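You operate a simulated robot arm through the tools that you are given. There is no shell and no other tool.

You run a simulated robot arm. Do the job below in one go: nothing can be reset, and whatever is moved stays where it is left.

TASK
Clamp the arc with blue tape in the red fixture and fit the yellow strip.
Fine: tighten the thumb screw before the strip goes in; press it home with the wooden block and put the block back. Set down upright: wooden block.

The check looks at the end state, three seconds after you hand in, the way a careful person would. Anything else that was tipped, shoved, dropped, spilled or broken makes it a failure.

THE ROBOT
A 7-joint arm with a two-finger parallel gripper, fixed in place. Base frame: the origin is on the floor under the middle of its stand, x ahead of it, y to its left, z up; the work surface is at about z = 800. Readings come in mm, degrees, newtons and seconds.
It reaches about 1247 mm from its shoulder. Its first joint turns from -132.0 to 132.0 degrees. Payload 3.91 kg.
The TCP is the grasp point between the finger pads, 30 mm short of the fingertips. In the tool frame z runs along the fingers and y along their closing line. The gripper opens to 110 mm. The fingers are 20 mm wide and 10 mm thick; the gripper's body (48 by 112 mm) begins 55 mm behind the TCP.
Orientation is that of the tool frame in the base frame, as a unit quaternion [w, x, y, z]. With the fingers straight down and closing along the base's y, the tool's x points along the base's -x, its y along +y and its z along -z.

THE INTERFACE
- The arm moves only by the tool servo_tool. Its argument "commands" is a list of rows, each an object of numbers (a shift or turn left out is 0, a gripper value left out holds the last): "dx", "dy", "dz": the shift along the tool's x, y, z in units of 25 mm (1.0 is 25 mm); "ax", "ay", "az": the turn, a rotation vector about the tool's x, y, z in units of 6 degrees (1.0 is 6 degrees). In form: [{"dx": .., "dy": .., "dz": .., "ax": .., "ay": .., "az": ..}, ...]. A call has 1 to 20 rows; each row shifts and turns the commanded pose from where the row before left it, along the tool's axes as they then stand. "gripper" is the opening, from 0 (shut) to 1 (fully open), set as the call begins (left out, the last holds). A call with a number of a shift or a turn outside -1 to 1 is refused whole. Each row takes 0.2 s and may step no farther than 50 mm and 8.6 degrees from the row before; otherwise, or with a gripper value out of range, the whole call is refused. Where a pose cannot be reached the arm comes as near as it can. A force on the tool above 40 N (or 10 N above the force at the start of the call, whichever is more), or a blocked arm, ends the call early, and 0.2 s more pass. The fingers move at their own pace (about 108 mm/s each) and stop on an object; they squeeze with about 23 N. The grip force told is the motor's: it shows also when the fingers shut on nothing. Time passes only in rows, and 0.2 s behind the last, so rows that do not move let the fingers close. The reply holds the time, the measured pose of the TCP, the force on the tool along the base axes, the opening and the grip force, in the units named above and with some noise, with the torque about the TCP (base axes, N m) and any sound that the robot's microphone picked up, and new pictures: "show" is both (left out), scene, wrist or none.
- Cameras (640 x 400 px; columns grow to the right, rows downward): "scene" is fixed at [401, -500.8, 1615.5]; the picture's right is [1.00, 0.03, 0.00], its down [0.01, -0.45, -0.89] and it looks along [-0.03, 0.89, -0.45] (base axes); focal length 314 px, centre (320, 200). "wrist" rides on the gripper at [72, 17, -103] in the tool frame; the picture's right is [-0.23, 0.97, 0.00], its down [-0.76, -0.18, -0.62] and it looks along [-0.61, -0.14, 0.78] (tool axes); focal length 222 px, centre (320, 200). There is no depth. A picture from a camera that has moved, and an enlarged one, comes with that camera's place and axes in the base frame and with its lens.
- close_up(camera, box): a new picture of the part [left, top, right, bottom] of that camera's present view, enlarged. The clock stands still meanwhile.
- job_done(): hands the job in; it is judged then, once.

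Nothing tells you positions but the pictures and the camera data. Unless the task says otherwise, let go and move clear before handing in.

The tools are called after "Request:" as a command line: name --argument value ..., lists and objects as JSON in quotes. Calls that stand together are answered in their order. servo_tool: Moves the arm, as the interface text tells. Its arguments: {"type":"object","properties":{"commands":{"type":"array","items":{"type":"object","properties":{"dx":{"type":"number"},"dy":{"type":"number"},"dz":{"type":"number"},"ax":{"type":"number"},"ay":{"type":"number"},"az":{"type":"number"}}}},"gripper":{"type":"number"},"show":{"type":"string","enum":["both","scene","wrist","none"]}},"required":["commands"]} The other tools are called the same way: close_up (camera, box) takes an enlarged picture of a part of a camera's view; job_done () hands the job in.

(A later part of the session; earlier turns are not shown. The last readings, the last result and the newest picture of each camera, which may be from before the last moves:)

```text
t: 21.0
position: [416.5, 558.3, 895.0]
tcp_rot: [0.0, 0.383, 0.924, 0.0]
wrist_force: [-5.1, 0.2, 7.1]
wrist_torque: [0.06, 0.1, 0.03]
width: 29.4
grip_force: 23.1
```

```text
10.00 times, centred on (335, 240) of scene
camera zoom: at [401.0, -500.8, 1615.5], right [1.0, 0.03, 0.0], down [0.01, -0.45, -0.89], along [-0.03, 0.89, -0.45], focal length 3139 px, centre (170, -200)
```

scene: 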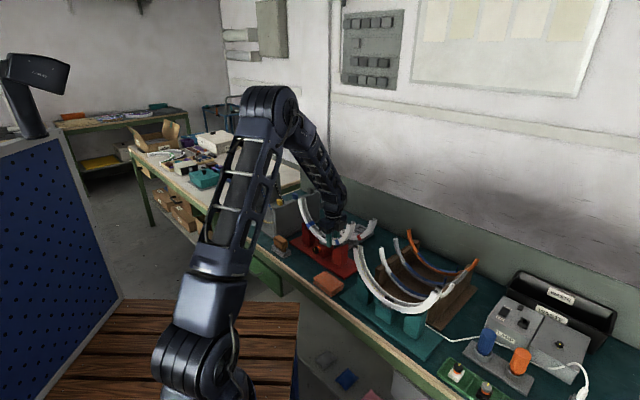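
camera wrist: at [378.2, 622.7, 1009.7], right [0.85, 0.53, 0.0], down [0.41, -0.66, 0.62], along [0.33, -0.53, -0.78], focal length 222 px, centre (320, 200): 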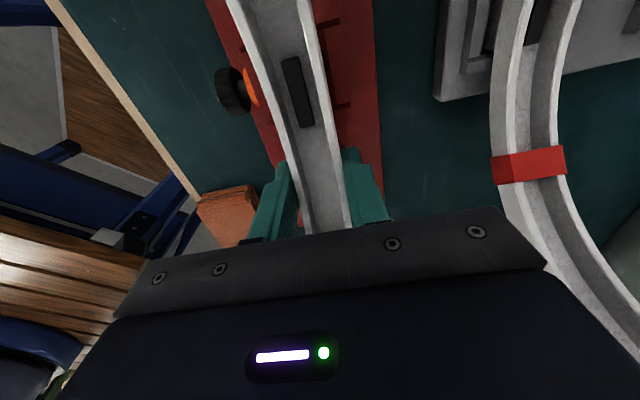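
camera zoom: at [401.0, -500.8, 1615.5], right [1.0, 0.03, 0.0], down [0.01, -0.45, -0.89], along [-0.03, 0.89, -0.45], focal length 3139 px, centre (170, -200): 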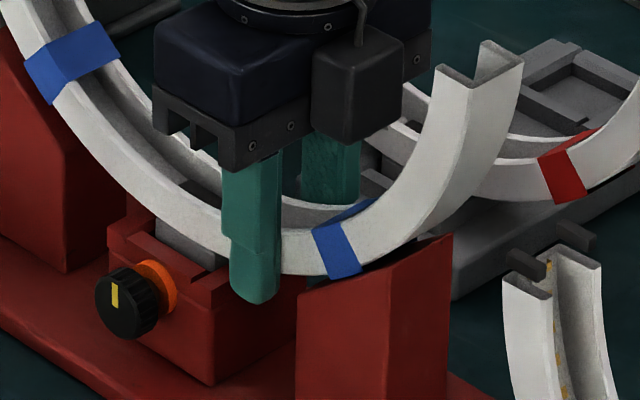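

Request:
servo_tool --commands '[{"dy": -0.04, "dx": 0.05}, {}, {"dz": 0.1}, {}]' --show "none"

Request:
close_up --camera "scene" --box '[310, 220, 360, 260]'

Request:
close_up --camera "wrist" --box '[220, 0, 420, 150]'

```text
t: 22.0
position: [414.2, 559.4, 893.5]
tcp_rot: [0.0, 0.383, 0.924, 0.0]
wrist_force: [7.5, 1.7, 20.3]
wrist_torque: [0.06, -0.02, -0.03]
width: 29.6
grip_force: 23.4
```

```text
10.00 times, centred on (335, 240) of scene
camera zoom: at [401.0, -500.8, 1615.5], right [1.0, 0.03, 0.0], down [0.01, -0.45, -0.89], along [-0.03, 0.89, -0.45], focal length 3139 px, centre (170, -200)
```

zoom: 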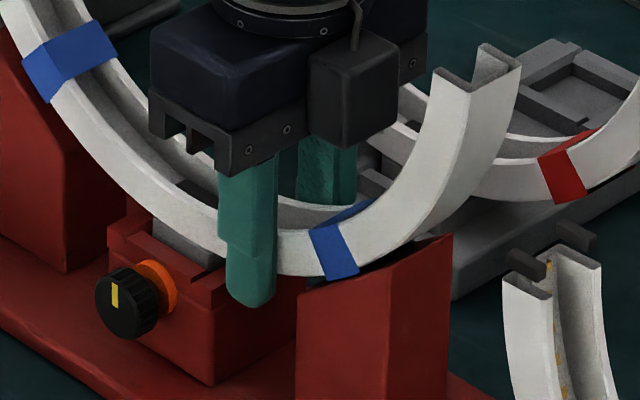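

```text
2.67 times, centred on (320, 75) of wrist
camera zoom: at [374.6, 622.0, 995.9], right [0.85, 0.53, 0.0], down [0.41, -0.67, 0.62], along [0.33, -0.53, -0.78], focal length 592 px, centre (320, 533)
```

zoom: 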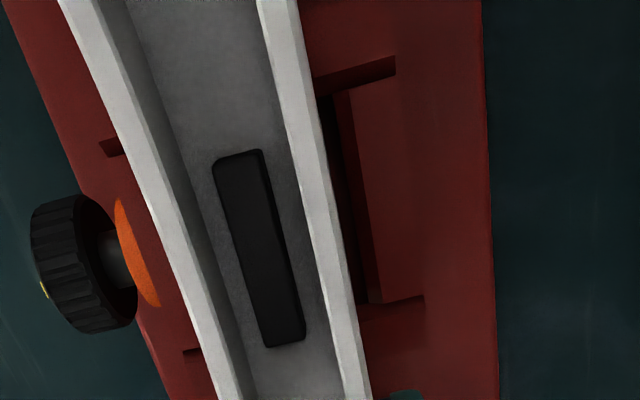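

Request:
close_up --camera "scene" --box '[318, 236, 343, 256]'

Request:
close_up --camera "scene" --box '[300, 190, 370, 262]'

```text
16.00 times, centred on (330, 246) of scene
camera zoom: at [401.0, -500.8, 1615.5], right [1.0, 0.03, 0.0], down [0.01, -0.45, -0.89], along [-0.03, 0.89, -0.45], focal length 5022 px, centre (152, -536)
```

zoom: 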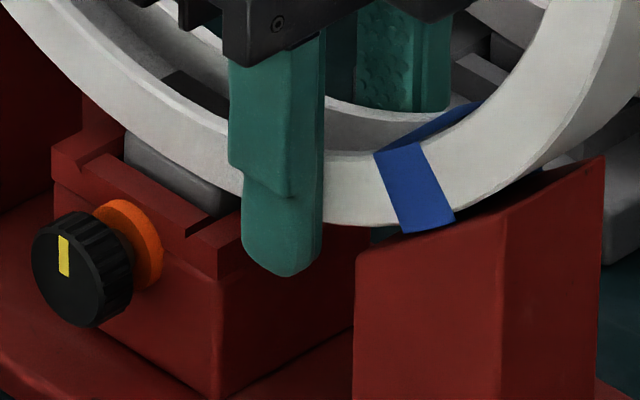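

```text
5.56 times, centred on (335, 226) of scene
camera zoom: at [401.0, -500.8, 1615.5], right [1.0, 0.03, 0.0], down [0.01, -0.45, -0.89], along [-0.03, 0.89, -0.45], focal length 1744 px, centre (237, 56)
```

zoom: 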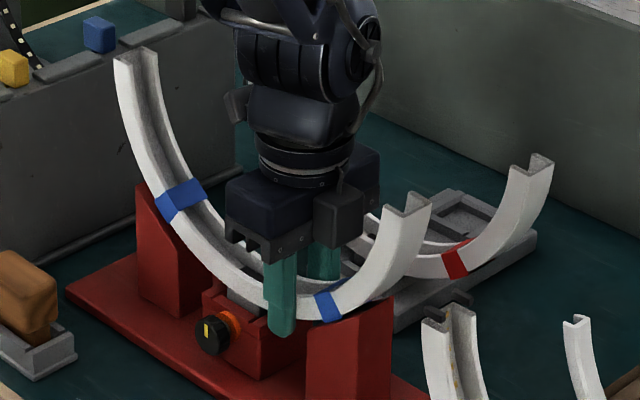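

Request:
close_up --camera "wrist" --box '[300, 0, 370, 130]'

Request:
close_up --camera "wrist" --box '[225, 30, 295, 150]'

```text
3.08 times, centred on (335, 65) of wrist
camera zoom: at [374.6, 622.0, 995.9], right [0.85, 0.53, 0.0], down [0.41, -0.67, 0.62], along [0.33, -0.53, -0.78], focal length 684 px, centre (274, 615)
```

zoom: 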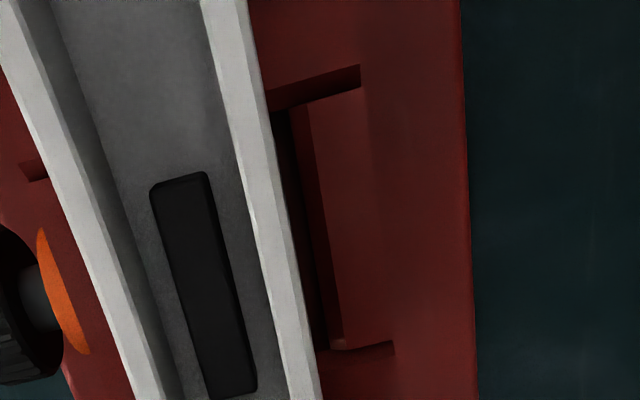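

```text
3.33 times, centred on (260, 90) of wrist
camera zoom: at [374.6, 622.0, 995.9], right [0.85, 0.53, 0.0], down [0.41, -0.67, 0.62], along [0.33, -0.53, -0.78], focal length 740 px, centre (520, 567)
```

zoom: 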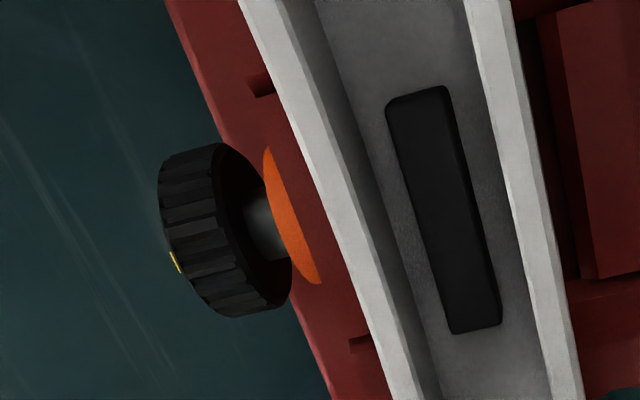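

Request:
servo_tool --commands '[{"dz": -0.3}, {"dy": 0.035, "dx": -0.08}, {"dz": 0.1}, {"dz": 0.1}, {"dz": 0.1}, {}]' --show "none"

Request:
close_up --camera "scene" --box '[318, 236, 343, 256]'

```text
t: 23.4
position: [415.3, 558.5, 893.2]
tcp_rot: [0.001, 0.382, 0.924, 0.001]
wrist_force: [-8.4, 1.2, 18.6]
wrist_torque: [0.01, 0.06, -0.04]
width: 29.6
grip_force: 22.7
```

```text
16.00 times, centred on (330, 246) of scene
camera zoom: at [401.0, -500.8, 1615.5], right [1.0, 0.03, 0.0], down [0.01, -0.45, -0.89], along [-0.03, 0.89, -0.45], focal length 5022 px, centre (152, -536)
```

zoom: 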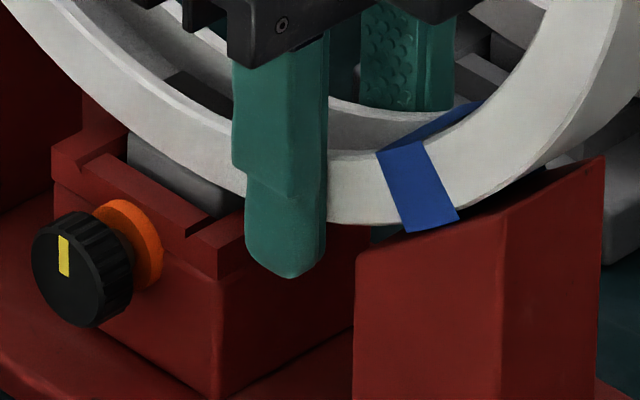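

Request:
servo_tool --commands '[{"dz": -0.08}, {"dy": -0.016, "dx": 0.05}, {"dz": 0.08}, {"dz": 0.06}, {}]' --show "none"

```text
t: 24.6
position: [415.8, 558.6, 890.7]
tcp_rot: [0.0, 0.382, 0.924, 0.001]
wrist_force: [0.8, -1.4, 19.9]
wrist_torque: [0.03, 0.01, -0.04]
width: 29.7
grip_force: 23.1
```

Request:
servo_tool --commands '[{"dz": 0.08}, {"dz": 0.04}, {}]' --show "wrist"

Request:
close_up --camera "wrist" --box '[220, 0, 420, 150]'

Request:
close_up --camera "scene" --box '[318, 236, 343, 256]'

```text
t: 25.4
position: [415.0, 558.7, 888.1]
tcp_rot: [0.0, 0.383, 0.924, 0.0]
wrist_force: [-1.0, -4.3, 18.9]
wrist_torque: [0.06, 0.19, 0.06]
width: 29.8
grip_force: 22.8
camera wrist: at [375.5, 621.5, 990.6], right [0.85, 0.53, 0.0], down [0.41, -0.66, 0.62], along [0.33, -0.53, -0.78], focal length 222 px, centre (320, 200)
```

wrist: 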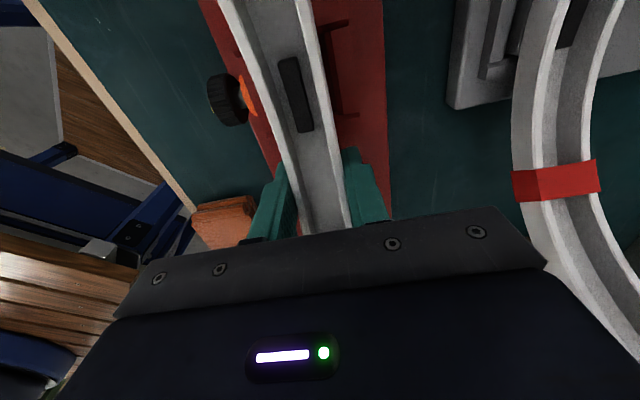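

```text
2.67 times, centred on (320, 75) of wrist
camera zoom: at [375.5, 621.5, 990.6], right [0.85, 0.53, 0.0], down [0.41, -0.66, 0.62], along [0.33, -0.53, -0.78], focal length 592 px, centre (320, 533)
```

zoom: 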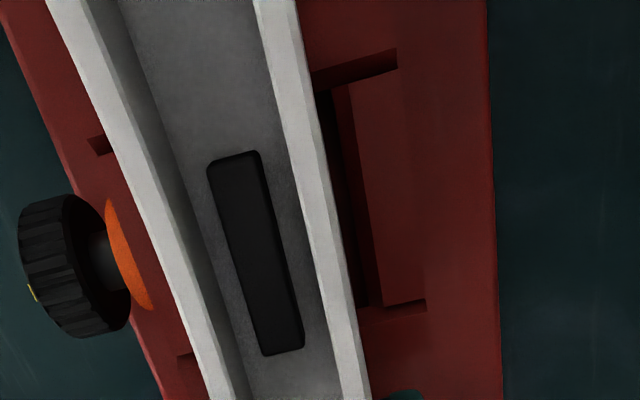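

```text
16.00 times, centred on (330, 246) of scene
camera zoom: at [401.0, -500.8, 1615.5], right [1.0, 0.03, 0.0], down [0.01, -0.45, -0.89], along [-0.03, 0.89, -0.45], focal length 5022 px, centre (152, -536)
```

zoom: 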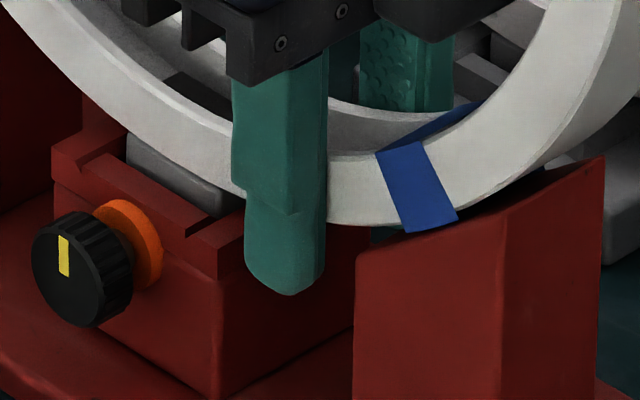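

Request:
close_up --camera "scene" --box '[360, 285, 440, 345]'

Request:
close_up --camera "scene" --box '[290, 205, 370, 265]'

```text
6.67 times, centred on (400, 315) of scene
camera zoom: at [401.0, -500.8, 1615.5], right [1.0, 0.03, 0.0], down [0.01, -0.45, -0.89], along [-0.03, 0.89, -0.45], focal length 2093 px, centre (-213, -567)
```

zoom: 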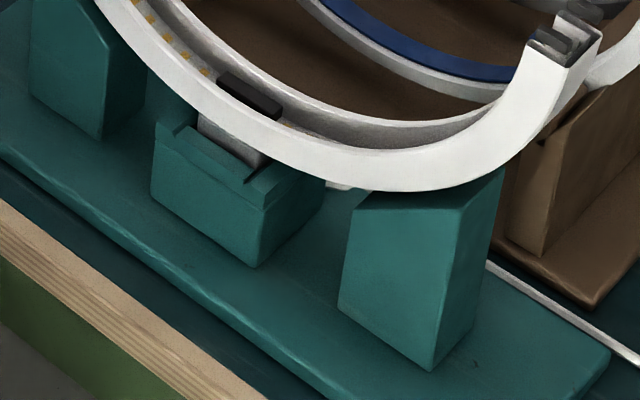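

```text
6.67 times, centred on (330, 235) of scene
camera zoom: at [401.0, -500.8, 1615.5], right [1.0, 0.03, 0.0], down [0.01, -0.45, -0.89], along [-0.03, 0.89, -0.45], focal length 2093 px, centre (253, -33)
```

zoom: 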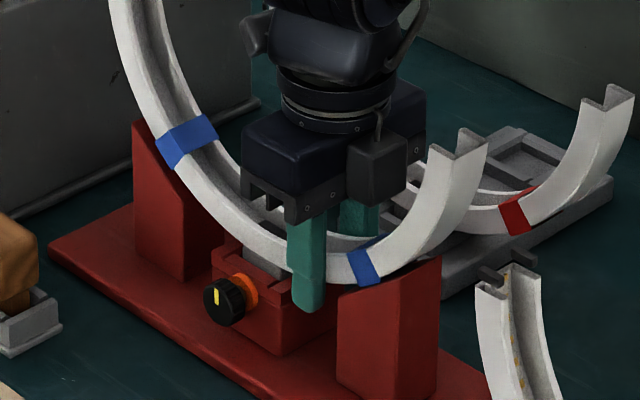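

Request:
close_up --camera "scene" --box '[380, 294, 405, 314]'

Request:
close_up --camera "scene" --box '[400, 300, 430, 324]'

Request:
close_up --camera "scene" --box '[318, 228, 343, 248]'

Request:
close_up --camera "scene" --box '[330, 235, 355, 255]'

```text
16.00 times, centred on (392, 304) of scene
camera zoom: at [401.0, -500.8, 1615.5], right [1.0, 0.03, 0.0], down [0.01, -0.45, -0.89], along [-0.03, 0.89, -0.45], focal length 5022 px, centre (-840, -1464)
```

zoom: 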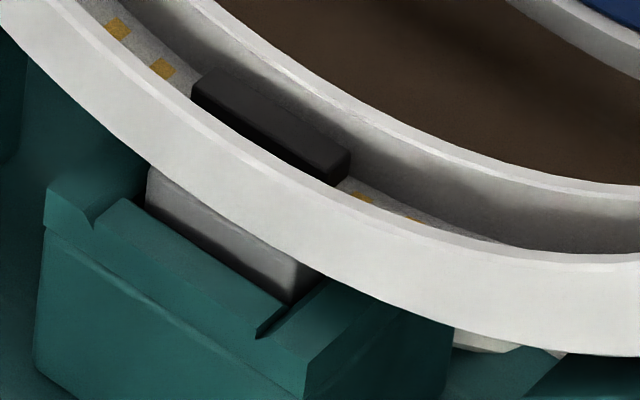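

```text
16.00 times, centred on (415, 312) of scene
camera zoom: at [401.0, -500.8, 1615.5], right [1.0, 0.03, 0.0], down [0.01, -0.45, -0.89], along [-0.03, 0.89, -0.45], focal length 5022 px, centre (-1200, -1592)
```

zoom: 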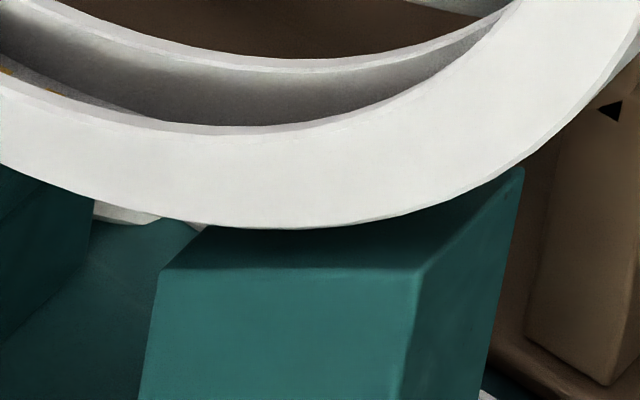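

```text
16.00 times, centred on (330, 238) of scene
camera zoom: at [401.0, -500.8, 1615.5], right [1.0, 0.03, 0.0], down [0.01, -0.45, -0.89], along [-0.03, 0.89, -0.45], focal length 5022 px, centre (152, -408)
```

zoom: 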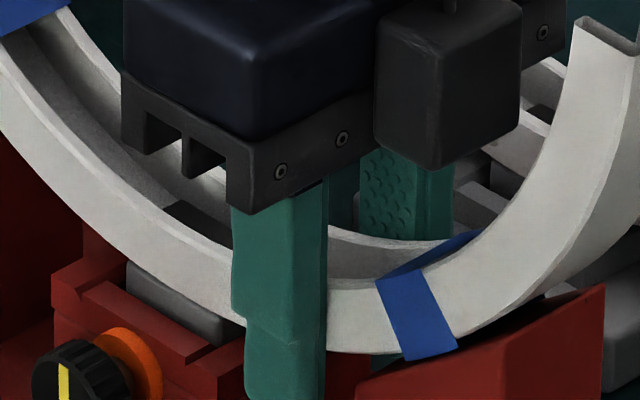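

```text
16.00 times, centred on (342, 245) of scene
camera zoom: at [401.0, -500.8, 1615.5], right [1.0, 0.03, 0.0], down [0.01, -0.45, -0.89], along [-0.03, 0.89, -0.45], focal length 5022 px, centre (-40, -520)
```

zoom: 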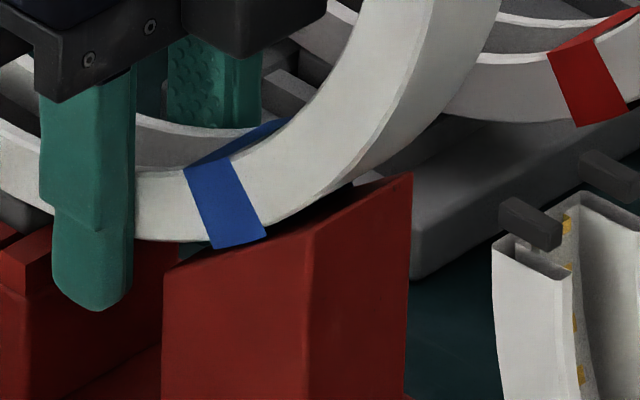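

Comparing with the finished teal fixture, the foot shows the same height above the pocket and the same gap to the side blocks, so the arc is seated (the fingers merely slid down it). I'll relieve the pressure, open, and rise.

Request:
servo_tool --commands '[{"dz": -0.12}, {"dz": -0.04}, {}]' --show "none"

```text
t: 26.2
position: [414.8, 559.0, 891.6]
tcp_rot: [0.0, 0.384, 0.923, 0.0]
wrist_force: [3.8, 4.5, -3.0]
wrist_torque: [0.05, -0.3, -0.14]
width: 29.5
grip_force: 22.9
```

Request:
servo_tool --commands '[{"dy": 0.02}, {}, {}, {}]' --gripper 0.55 --show "both"

Request:
close_up --camera "scene" --box '[290, 190, 370, 265]'

```text
t: 27.2
position: [416.3, 557.7, 892.4]
tcp_rot: [0.001, 0.382, 0.924, 0.0]
wrist_force: [0.4, -0.8, -0.5]
wrist_torque: [-0.03, -0.01, -0.03]
width: 60.7
grip_force: 0.1
camera wrist: at [375.7, 621.6, 994.3], right [0.85, 0.53, 0.0], down [0.41, -0.66, 0.62], along [0.33, -0.53, -0.78], focal length 222 px, centre (320, 200)
```

scene: 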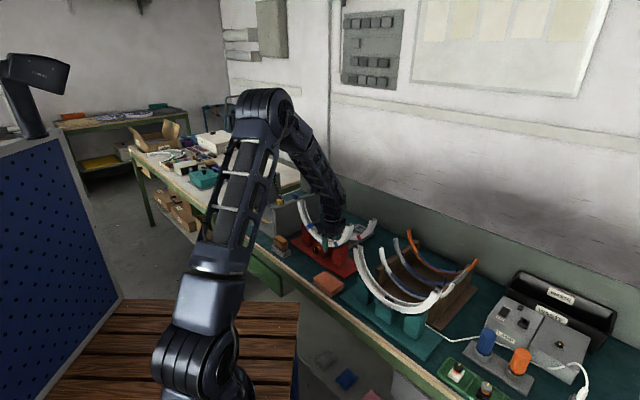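
wrist: 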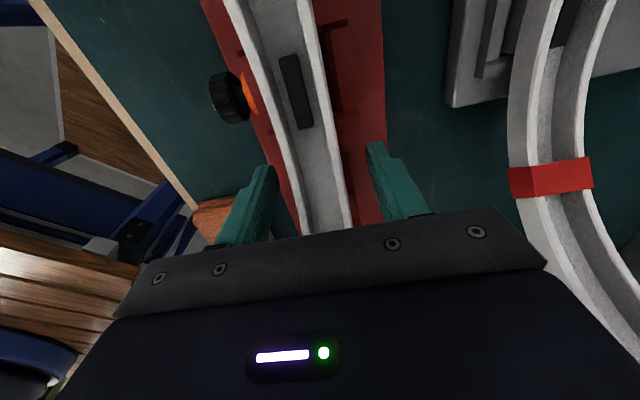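

```text
5.33 times, centred on (330, 228) of scene
camera zoom: at [401.0, -500.8, 1615.5], right [1.0, 0.03, 0.0], down [0.01, -0.45, -0.89], along [-0.03, 0.89, -0.45], focal length 1674 px, centre (267, 53)
```

zoom: 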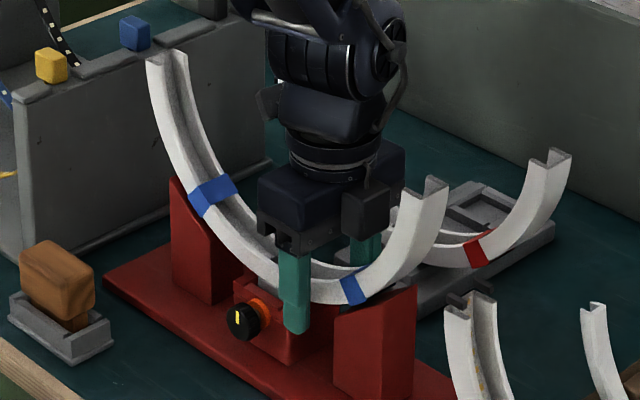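

Request:
servo_tool --commands '[{"dz": -0.5}, {"dz": -1}, {"dz": -1}, {"dz": -1}, {"dz": -1}, {"dz": -1}, {"dz": -1}, {"dz": -1}, {}]' --show "both"

Request:
close_up --camera "scene" --box '[290, 190, 370, 265]'

Request:
close_up --camera "wrist" --box '[200, 0, 420, 180]'

```text
t: 29.2
position: [415.3, 559.9, 1081.9]
tcp_rot: [-0.001, 0.382, 0.924, 0.0]
wrist_force: [-0.1, -0.4, 0.6]
wrist_torque: [0.0, -0.02, 0.01]
width: 60.7
grip_force: 0.1
camera wrist: at [375.9, 623.2, 1182.3], right [0.85, 0.53, 0.0], down [0.41, -0.66, 0.62], along [0.33, -0.53, -0.78], focal length 222 px, centre (320, 200)
```

scene: 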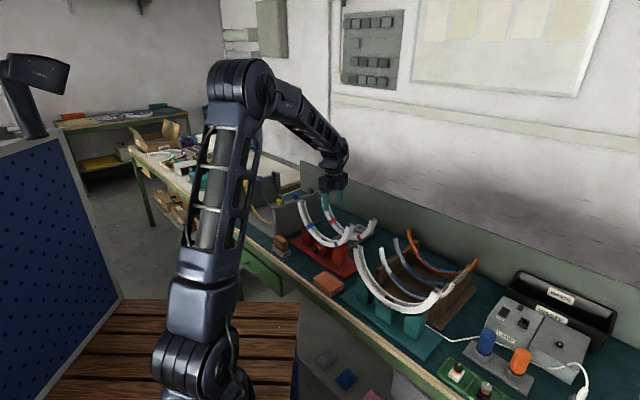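
wrist: 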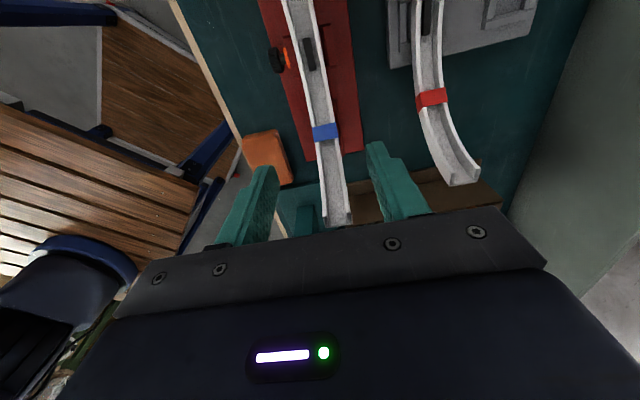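

```text
5.33 times, centred on (330, 228) of scene
camera zoom: at [401.0, -500.8, 1615.5], right [1.0, 0.03, 0.0], down [0.01, -0.45, -0.89], along [-0.03, 0.89, -0.45], focal length 1674 px, centre (267, 53)
```

zoom: 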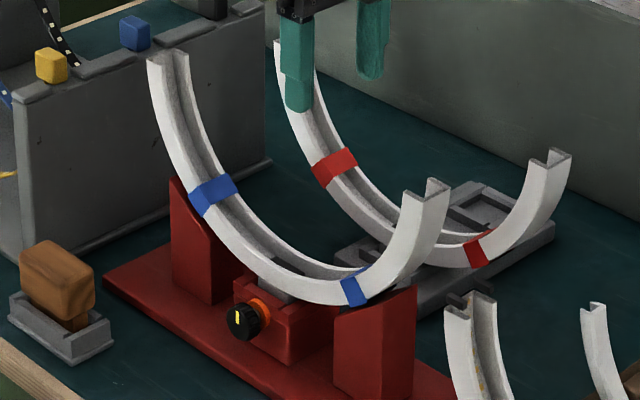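

```text
2.22 times, centred on (310, 90) of wrist
camera zoom: at [375.9, 623.2, 1182.3], right [0.85, 0.53, 0.0], down [0.41, -0.66, 0.62], along [0.33, -0.53, -0.78], focal length 494 px, centre (342, 444)
```

zoom: 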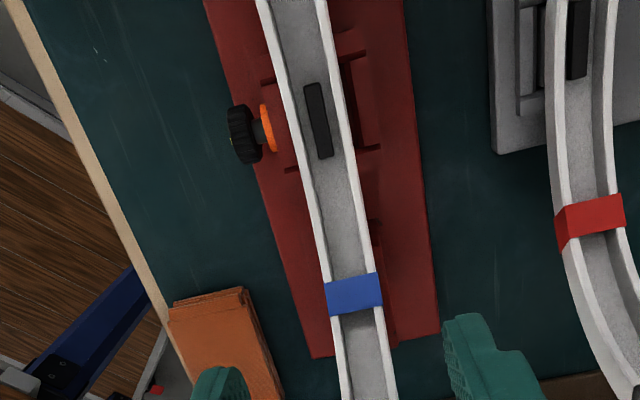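

Request:
close_up --camera "scene" --box '[340, 215, 365, 235]'

Request:
close_up --camera "scene" --box '[295, 190, 320, 210]'

Request:
close_up --camera "scene" --box '[318, 236, 348, 260]'

```text
16.00 times, centred on (352, 225) of scene
camera zoom: at [401.0, -500.8, 1615.5], right [1.0, 0.03, 0.0], down [0.01, -0.45, -0.89], along [-0.03, 0.89, -0.45], focal length 5022 px, centre (-200, -200)
```

zoom: 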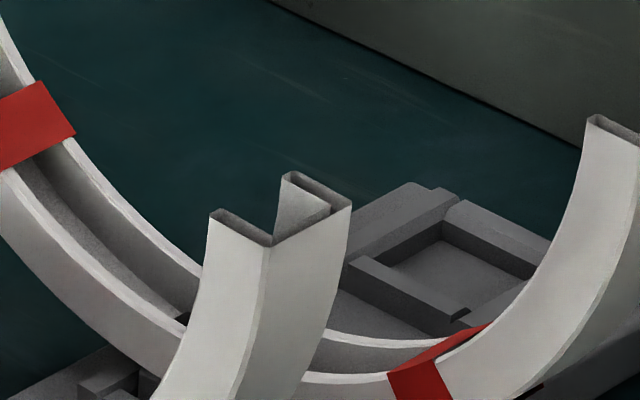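

```text
16.00 times, centred on (308, 200) of scene
camera zoom: at [401.0, -500.8, 1615.5], right [1.0, 0.03, 0.0], down [0.01, -0.45, -0.89], along [-0.03, 0.89, -0.45], focal length 5022 px, centre (520, 200)
```

zoom: 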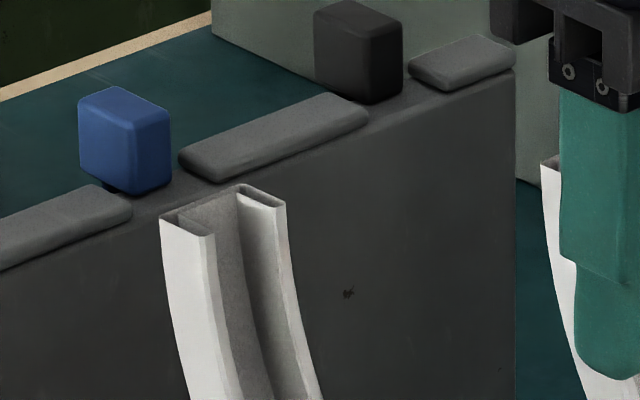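

```text
16.00 times, centred on (333, 248) of scene
camera zoom: at [401.0, -500.8, 1615.5], right [1.0, 0.03, 0.0], down [0.01, -0.45, -0.89], along [-0.03, 0.89, -0.45], focal length 5022 px, centre (112, -568)
```

zoom: 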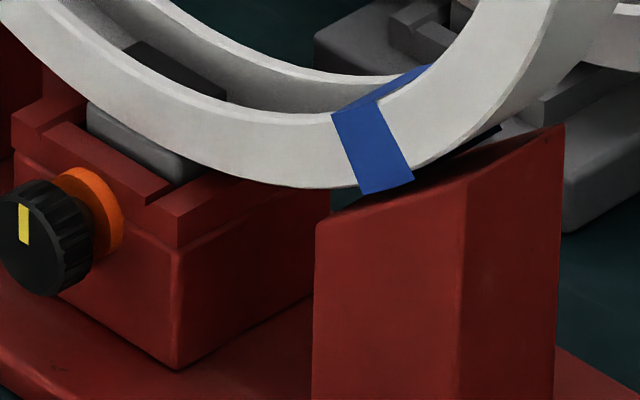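

The arc stands upright and level in the red fixture. Next the thumb screw: its black knob (about 28 mm across, axis pointing at the robot) is near u = -150, n = 640, z = 845, with the yellow mark at 12 o'clock. I'll back off toward the robot and turn the gripper so it closes along the bench.

Request:
servo_tool --commands '[{"dy": -1}, {"dy": -1}, {"dy": -1}, {"dy": -1}, {"az": -1}, {"az": -1}, {"az": -1}, {"az": -1}, {"az": -1}, {"az": -1}, {"az": -1}, {"az": -1}, {"az": -1}, {"az": -1}, {"az": -1}, {"az": -1}, {"az": -1}, {"az": -1}, {"az": -1}, {}]' --show "both"

```text
t: 33.4
position: [344.3, 488.9, 1079.0]
tcp_rot: [0.0, -0.384, 0.923, 0.0]
wrist_force: [0.4, 0.0, -0.7]
wrist_torque: [-0.02, 0.0, 0.0]
width: 60.5
grip_force: 0.0
camera wrist: at [281.1, 449.3, 1181.5], right [-0.53, 0.85, 0.0], down [0.66, 0.41, 0.62], along [0.53, 0.33, -0.78], focal length 222 px, centre (320, 200)
```

scene: 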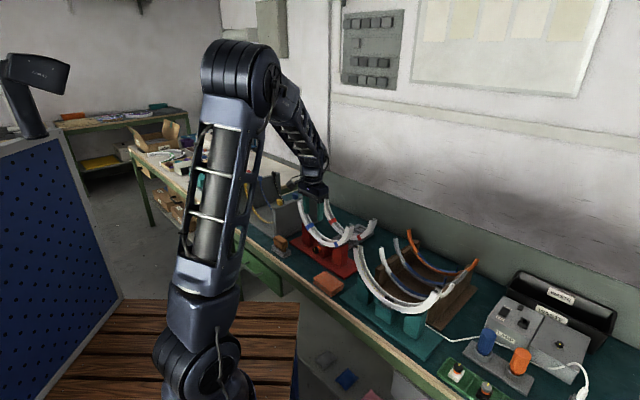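
wrist: 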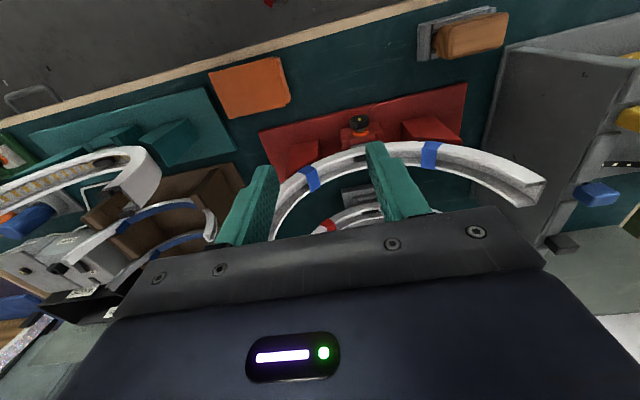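

Request:
close_up --camera "wrist" --box '[320, 90, 400, 160]'

Request:
close_up --camera "wrist" --box '[400, 0, 640, 150]'

Request:
close_up --camera "wrist" --box '[0, 60, 260, 250]'

```text
5.71 times, centred on (360, 125) of wrist
camera zoom: at [281.1, 449.3, 1181.5], right [-0.53, 0.85, 0.0], down [0.66, 0.41, 0.62], along [0.53, 0.33, -0.78], focal length 1269 px, centre (91, 629)
```

zoom: 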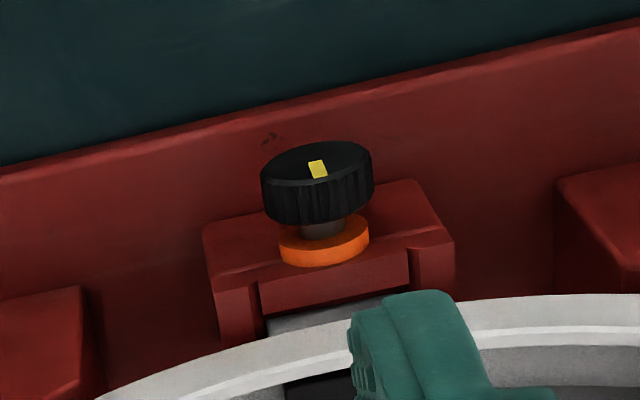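

```text
2.67 times, centred on (520, 75) of wrist
camera zoom: at [281.1, 449.3, 1181.5], right [-0.53, 0.85, 0.0], down [0.66, 0.41, 0.62], along [0.53, 0.33, -0.78], focal length 592 px, centre (-213, 533)
```

zoom: 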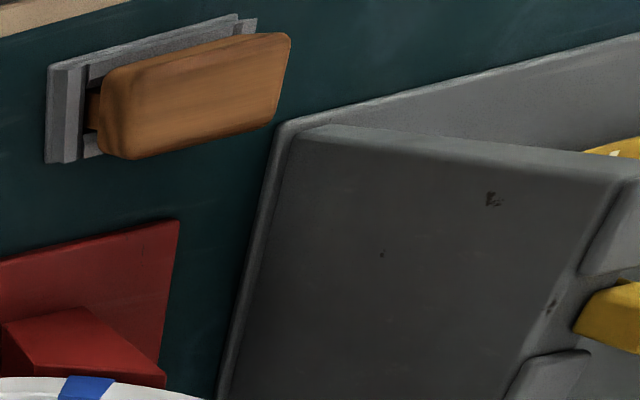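

```text
2.11 times, centred on (130, 155) of wrist
camera zoom: at [281.1, 449.3, 1181.5], right [-0.53, 0.85, 0.0], down [0.66, 0.41, 0.62], along [0.53, 0.33, -0.78], focal length 468 px, centre (720, 295)
```

zoom: 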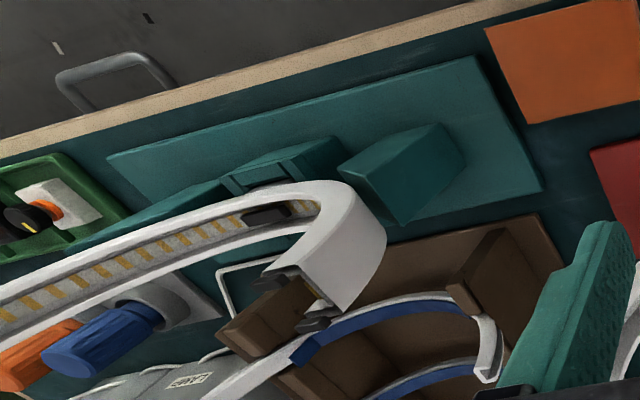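

Request:
servo_tool --commands '[{"dy": 0.98, "dx": -0.7}, {"dy": 0.97, "dx": -0.7}, {"dx": -0.71, "dz": 0.9}, {"dz": 0.9}, {"dz": 0.9}, {"dz": 0.9}, {"dz": 0.9}, {"dz": 0.9}, {}]' --show "both"

Request:
close_up --camera "wrist" --box '[240, 20, 400, 180]'

```text
t: 35.4
position: [346.9, 561.0, 943.9]
tcp_rot: [0.0, -0.382, 0.924, 0.0]
wrist_force: [-0.1, -0.4, -0.5]
wrist_torque: [-0.01, 0.04, -0.02]
width: 60.7
grip_force: 0.0
camera wrist: at [283.5, 521.0, 1046.8], right [-0.53, 0.85, 0.0], down [0.66, 0.41, 0.62], along [0.53, 0.33, -0.78], focal length 222 px, centre (320, 200)
```

scene: 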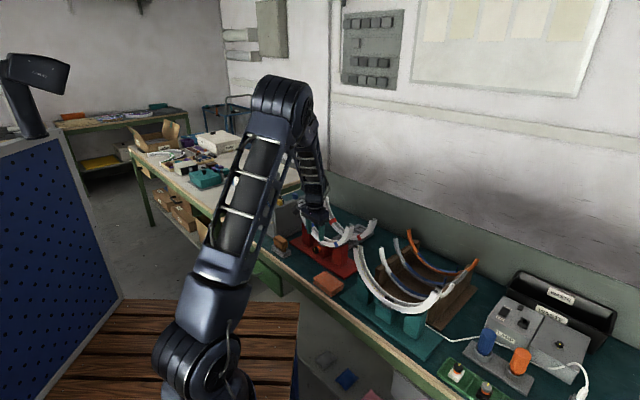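
wrist: 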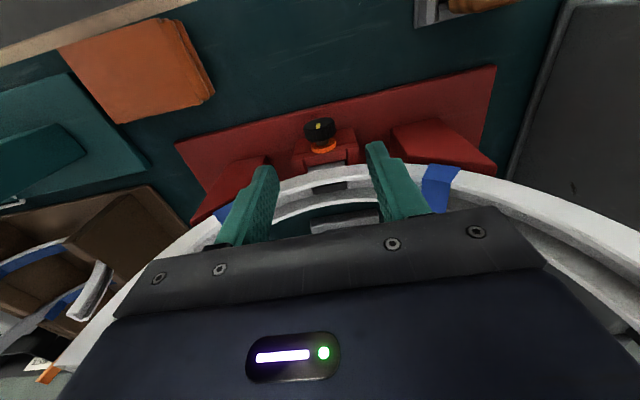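

```text
2.50 times, centred on (320, 100) of wrist
camera zoom: at [283.5, 521.0, 1046.8], right [-0.53, 0.85, 0.0], down [0.66, 0.41, 0.62], along [0.53, 0.33, -0.78], focal length 555 px, centre (320, 450)
```

zoom: 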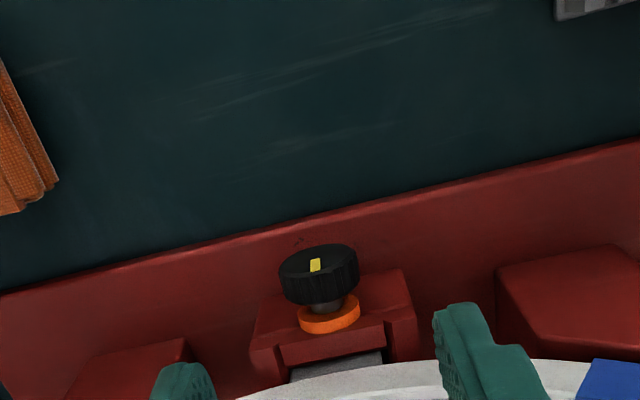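

The knob is centred between the fingers (u ≈ -150, n ≈ 645, z ≈ 843). I'm going down around it, keeping the fingertips clear of the fixture's base.

Request:
servo_tool --commands '[{"dy": -0.06, "dz": 0.8}, {"dz": 0.8}, {"dz": 0.8}, {"dz": 0.6}, {"dz": 0.36}, {}]' --show "both"

Request:
close_up --camera "wrist" --box '[220, 60, 420, 200]'

Request:
close_up --camera "scene" --box '[300, 215, 350, 265]'

```text
t: 36.8
position: [348.3, 558.5, 858.9]
tcp_rot: [0.0, -0.383, 0.924, 0.001]
wrist_force: [0.6, 0.6, -0.1]
wrist_torque: [0.0, 0.03, 0.03]
width: 60.5
grip_force: 0.1
camera wrist: at [284.8, 519.8, 962.1], right [-0.53, 0.85, 0.0], down [0.66, 0.41, 0.62], along [0.53, 0.33, -0.78], focal length 222 px, centre (320, 200)
```

scene: 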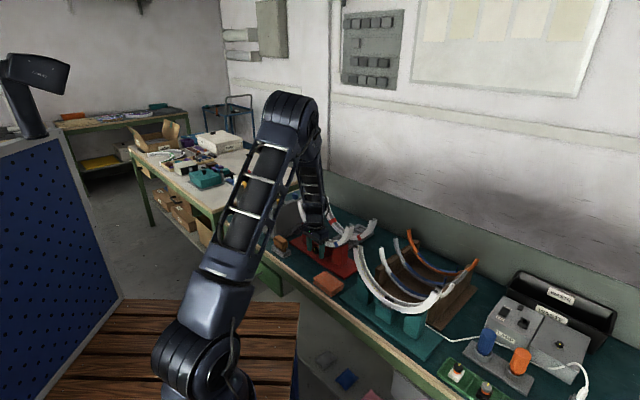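
wrist: 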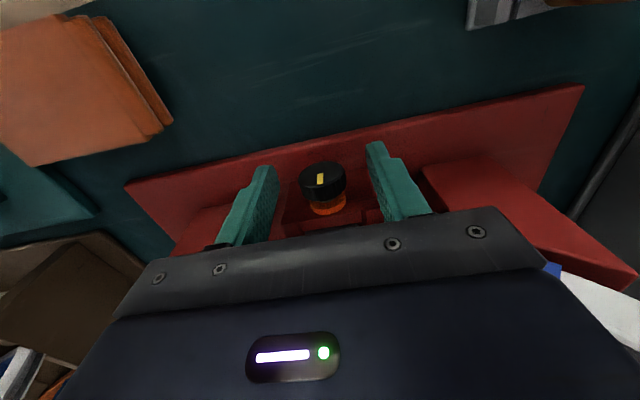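

```text
2.86 times, centred on (320, 130) of wrist
camera zoom: at [284.8, 519.8, 962.1], right [-0.53, 0.85, 0.0], down [0.66, 0.41, 0.62], along [0.53, 0.33, -0.78], focal length 635 px, centre (320, 400)
```

zoom: 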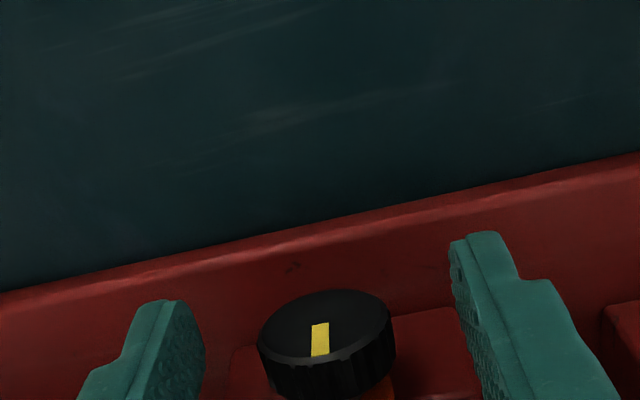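

```text
8.00 times, centred on (325, 240) of scene
camera zoom: at [401.0, -500.8, 1615.5], right [1.0, 0.03, 0.0], down [0.01, -0.45, -0.89], along [-0.03, 0.89, -0.45], focal length 2511 px, centre (280, -120)
```

zoom: 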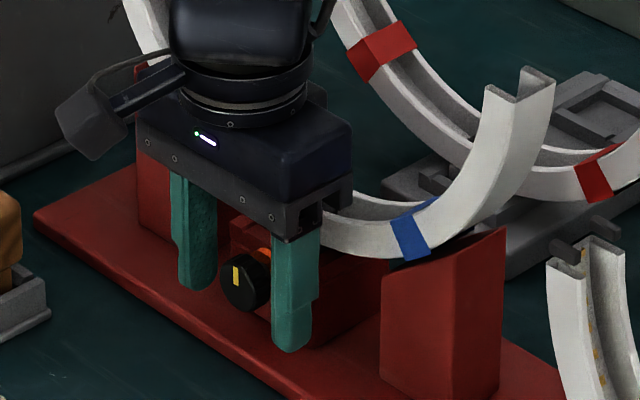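

Request:
servo_tool --commands '[{"dy": 0.05}, {}, {}, {}, {}]' --gripper 0 --show "wrist"

Request:
close_up --camera "wrist" --box '[260, 110, 380, 200]'

Request:
close_up --camera "scene" --box '[300, 215, 350, 265]'

```text
t: 38.0
position: [347.7, 559.7, 858.9]
tcp_rot: [0.001, -0.382, 0.924, 0.0]
wrist_force: [-1.0, 0.4, 0.5]
wrist_torque: [-0.02, 0.01, 0.0]
width: 26.6
grip_force: 44.8
camera wrist: at [284.1, 520.7, 962.3], right [-0.53, 0.85, 0.0], down [0.66, 0.41, 0.62], along [0.53, 0.33, -0.78], focal length 222 px, centre (320, 200)
```

wrist: 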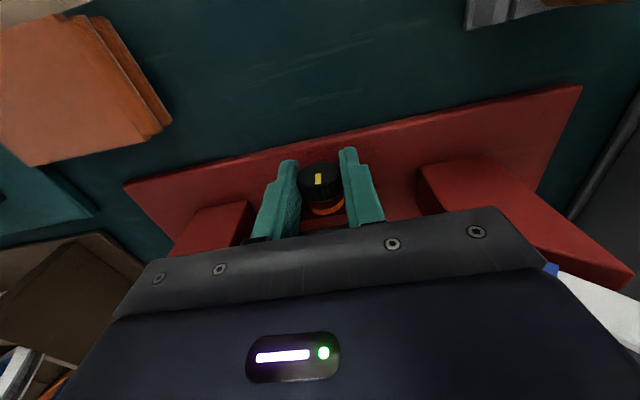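

```text
4.44 times, centred on (320, 155) of wrist
camera zoom: at [284.1, 520.7, 962.3], right [-0.53, 0.85, 0.0], down [0.66, 0.41, 0.62], along [0.53, 0.33, -0.78], focal length 987 px, centre (320, 400)
```

zoom: 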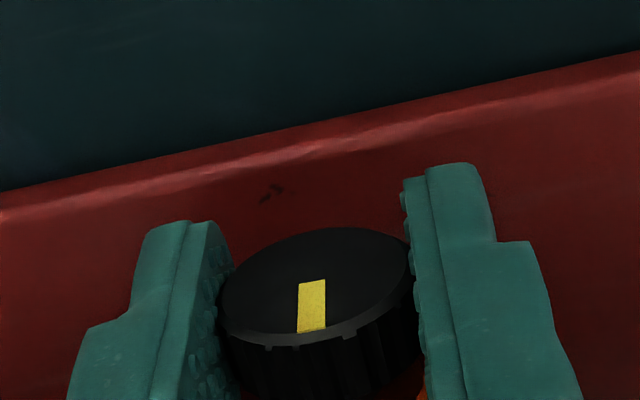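

```text
8.00 times, centred on (325, 240) of scene
camera zoom: at [401.0, -500.8, 1615.5], right [1.0, 0.03, 0.0], down [0.01, -0.45, -0.89], along [-0.03, 0.89, -0.45], focal length 2511 px, centre (280, -120)
```

zoom: 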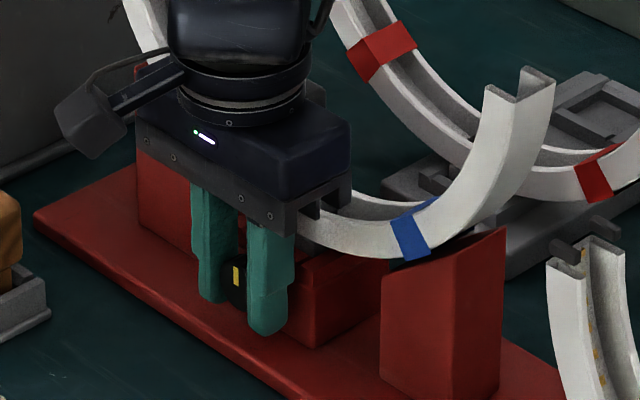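

Request:
servo_tool --commands '[{"ax": -1, "dy": -0.067, "dz": 0.0035}, {"ax": -1, "dy": -0.067, "dz": 0.0035}, {"ax": -1, "dy": -0.067, "dz": 0.0035}, {"ax": -1, "dy": -0.067, "dz": 0.0035}, {}]' --show "wrist"

Request:
close_up --camera "wrist" --box '[260, 110, 380, 200]'

Request:
close_up --camera "scene" --box '[300, 215, 350, 265]'

```text
t: 39.0
position: [351.5, 556.9, 858.6]
tcp_rot: [-0.077, -0.375, 0.904, 0.191]
wrist_force: [1.7, 6.3, -2.5]
wrist_torque: [0.0, 0.05, 0.01]
width: 26.9
grip_force: 44.7
stopped in row 5: the force on the tool passed its limit at 45 N (the readings are from after the stop); the commanded pose is now the measured one
camera wrist: at [318.1, 487.0, 959.3], right [-0.47, 0.79, 0.39], down [0.83, 0.24, 0.5], along [0.3, 0.56, -0.77], focal length 222 px, centre (320, 200)
```

wrist: 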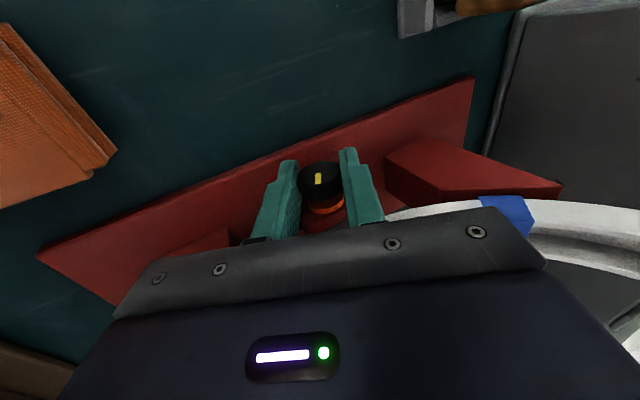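

```text
4.44 times, centred on (320, 155) of wrist
camera zoom: at [318.1, 487.0, 959.3], right [-0.47, 0.79, 0.39], down [0.83, 0.24, 0.5], along [0.3, 0.56, -0.77], focal length 987 px, centre (320, 400)
```

zoom: 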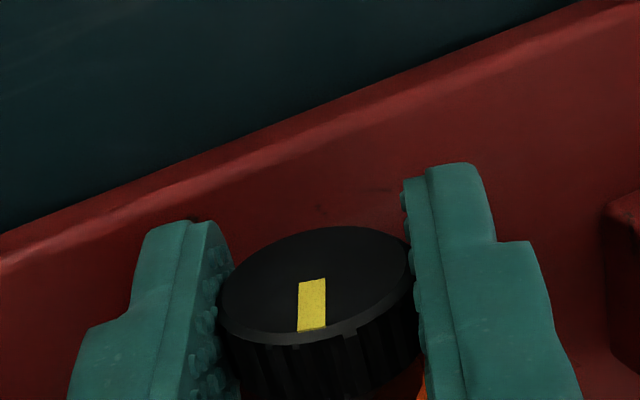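

```text
8.00 times, centred on (325, 240) of scene
camera zoom: at [401.0, -500.8, 1615.5], right [1.0, 0.03, 0.0], down [0.01, -0.45, -0.89], along [-0.03, 0.89, -0.45], focal length 2511 px, centre (280, -120)
```

zoom: 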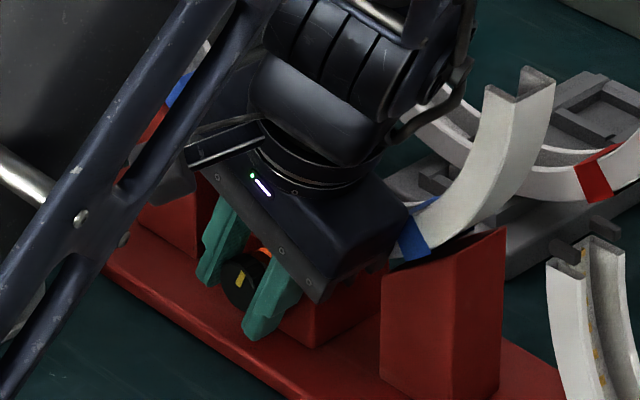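

Request:
servo_tool --commands '[{"ax": -1, "dy": -0.05, "dz": 0.0026}, {"ax": -1, "dy": -0.05, "dz": 0.0026}, {"ax": -1, "dy": -0.05, "dz": 0.0026}, {}]' --show "wrist"

Request:
close_up --camera "scene" --box '[290, 200, 370, 265]'

```text
t: 39.8
position: [352.2, 556.7, 862.8]
tcp_rot: [-0.126, -0.367, 0.865, 0.319]
wrist_force: [15.1, -8.0, 7.8]
wrist_torque: [-3.32, -5.66, 1.97]
width: 34.7
grip_force: 45.1
stopped in row 3: the force on the tool passed its limit at 49 N (the readings are from after the stop); the commanded pose is now the measured one
camera wrist: at [338.2, 466.1, 949.9], right [-0.38, 0.68, 0.63], down [0.91, 0.16, 0.38], along [0.15, 0.72, -0.68], focal length 222 px, centre (320, 200)
```

wrist: 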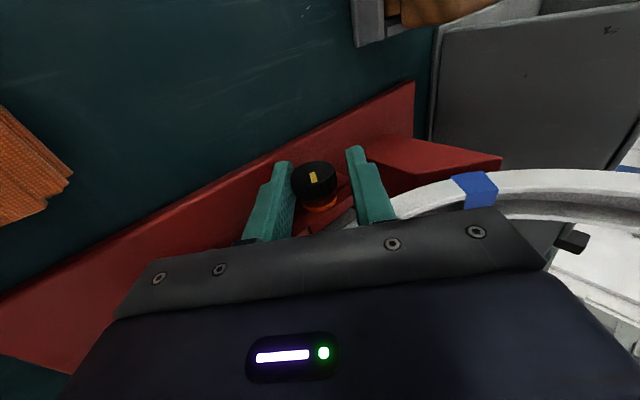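

```text
6.15 times, centred on (330, 232) of scene
camera zoom: at [401.0, -500.8, 1615.5], right [1.0, 0.03, 0.0], down [0.01, -0.45, -0.89], along [-0.03, 0.89, -0.45], focal length 1932 px, centre (258, 0)
```

zoom: 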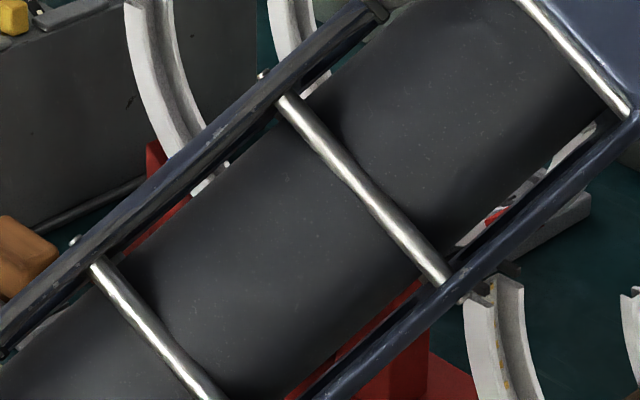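

Something besides the knob resisted: the wrist link leans into the arc's right arm at this tilt. I'm opening and turning back at once, then checking the arc.

Request:
servo_tool --commands '[{"ax": 0.5, "dy": 0.02}, {"ax": 1, "dy": 0.05}, {"ax": 1, "dy": 0.05}, {}]' --gripper 0.5 --show "both"

Request:
close_up --camera "scene" --box '[290, 190, 370, 265]'

```text
t: 40.8
position: [352.2, 559.4, 863.0]
tcp_rot: [-0.078, -0.378, 0.9, 0.203]
wrist_force: [-0.1, 0.2, -0.1]
wrist_torque: [0.0, 0.01, 0.0]
width: 54.9
grip_force: 0.1
camera wrist: at [319.0, 486.3, 962.0], right [-0.47, 0.78, 0.42], down [0.83, 0.24, 0.5], along [0.29, 0.58, -0.76], focal length 222 px, centre (320, 200)
```

scene: 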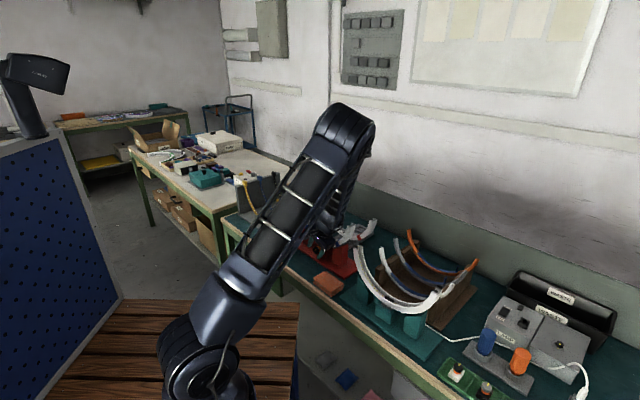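
wrist: 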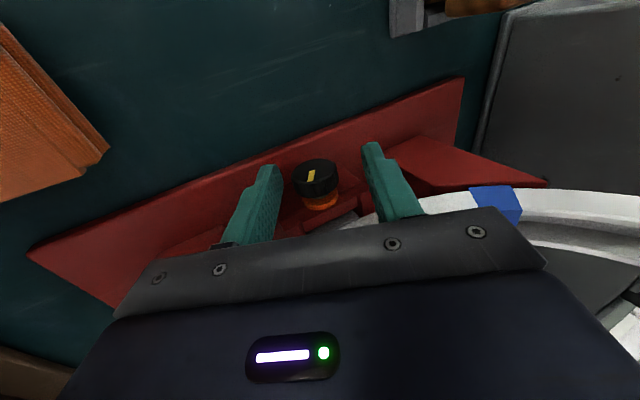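

```text
5.33 times, centred on (330, 228) of scene
camera zoom: at [401.0, -500.8, 1615.5], right [1.0, 0.03, 0.0], down [0.01, -0.45, -0.89], along [-0.03, 0.89, -0.45], focal length 1674 px, centre (267, 53)
```

zoom: 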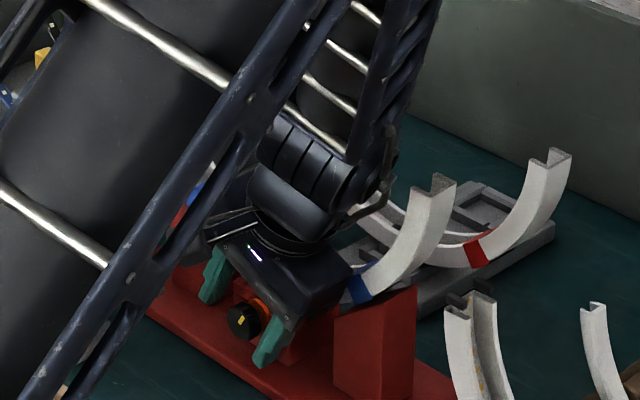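

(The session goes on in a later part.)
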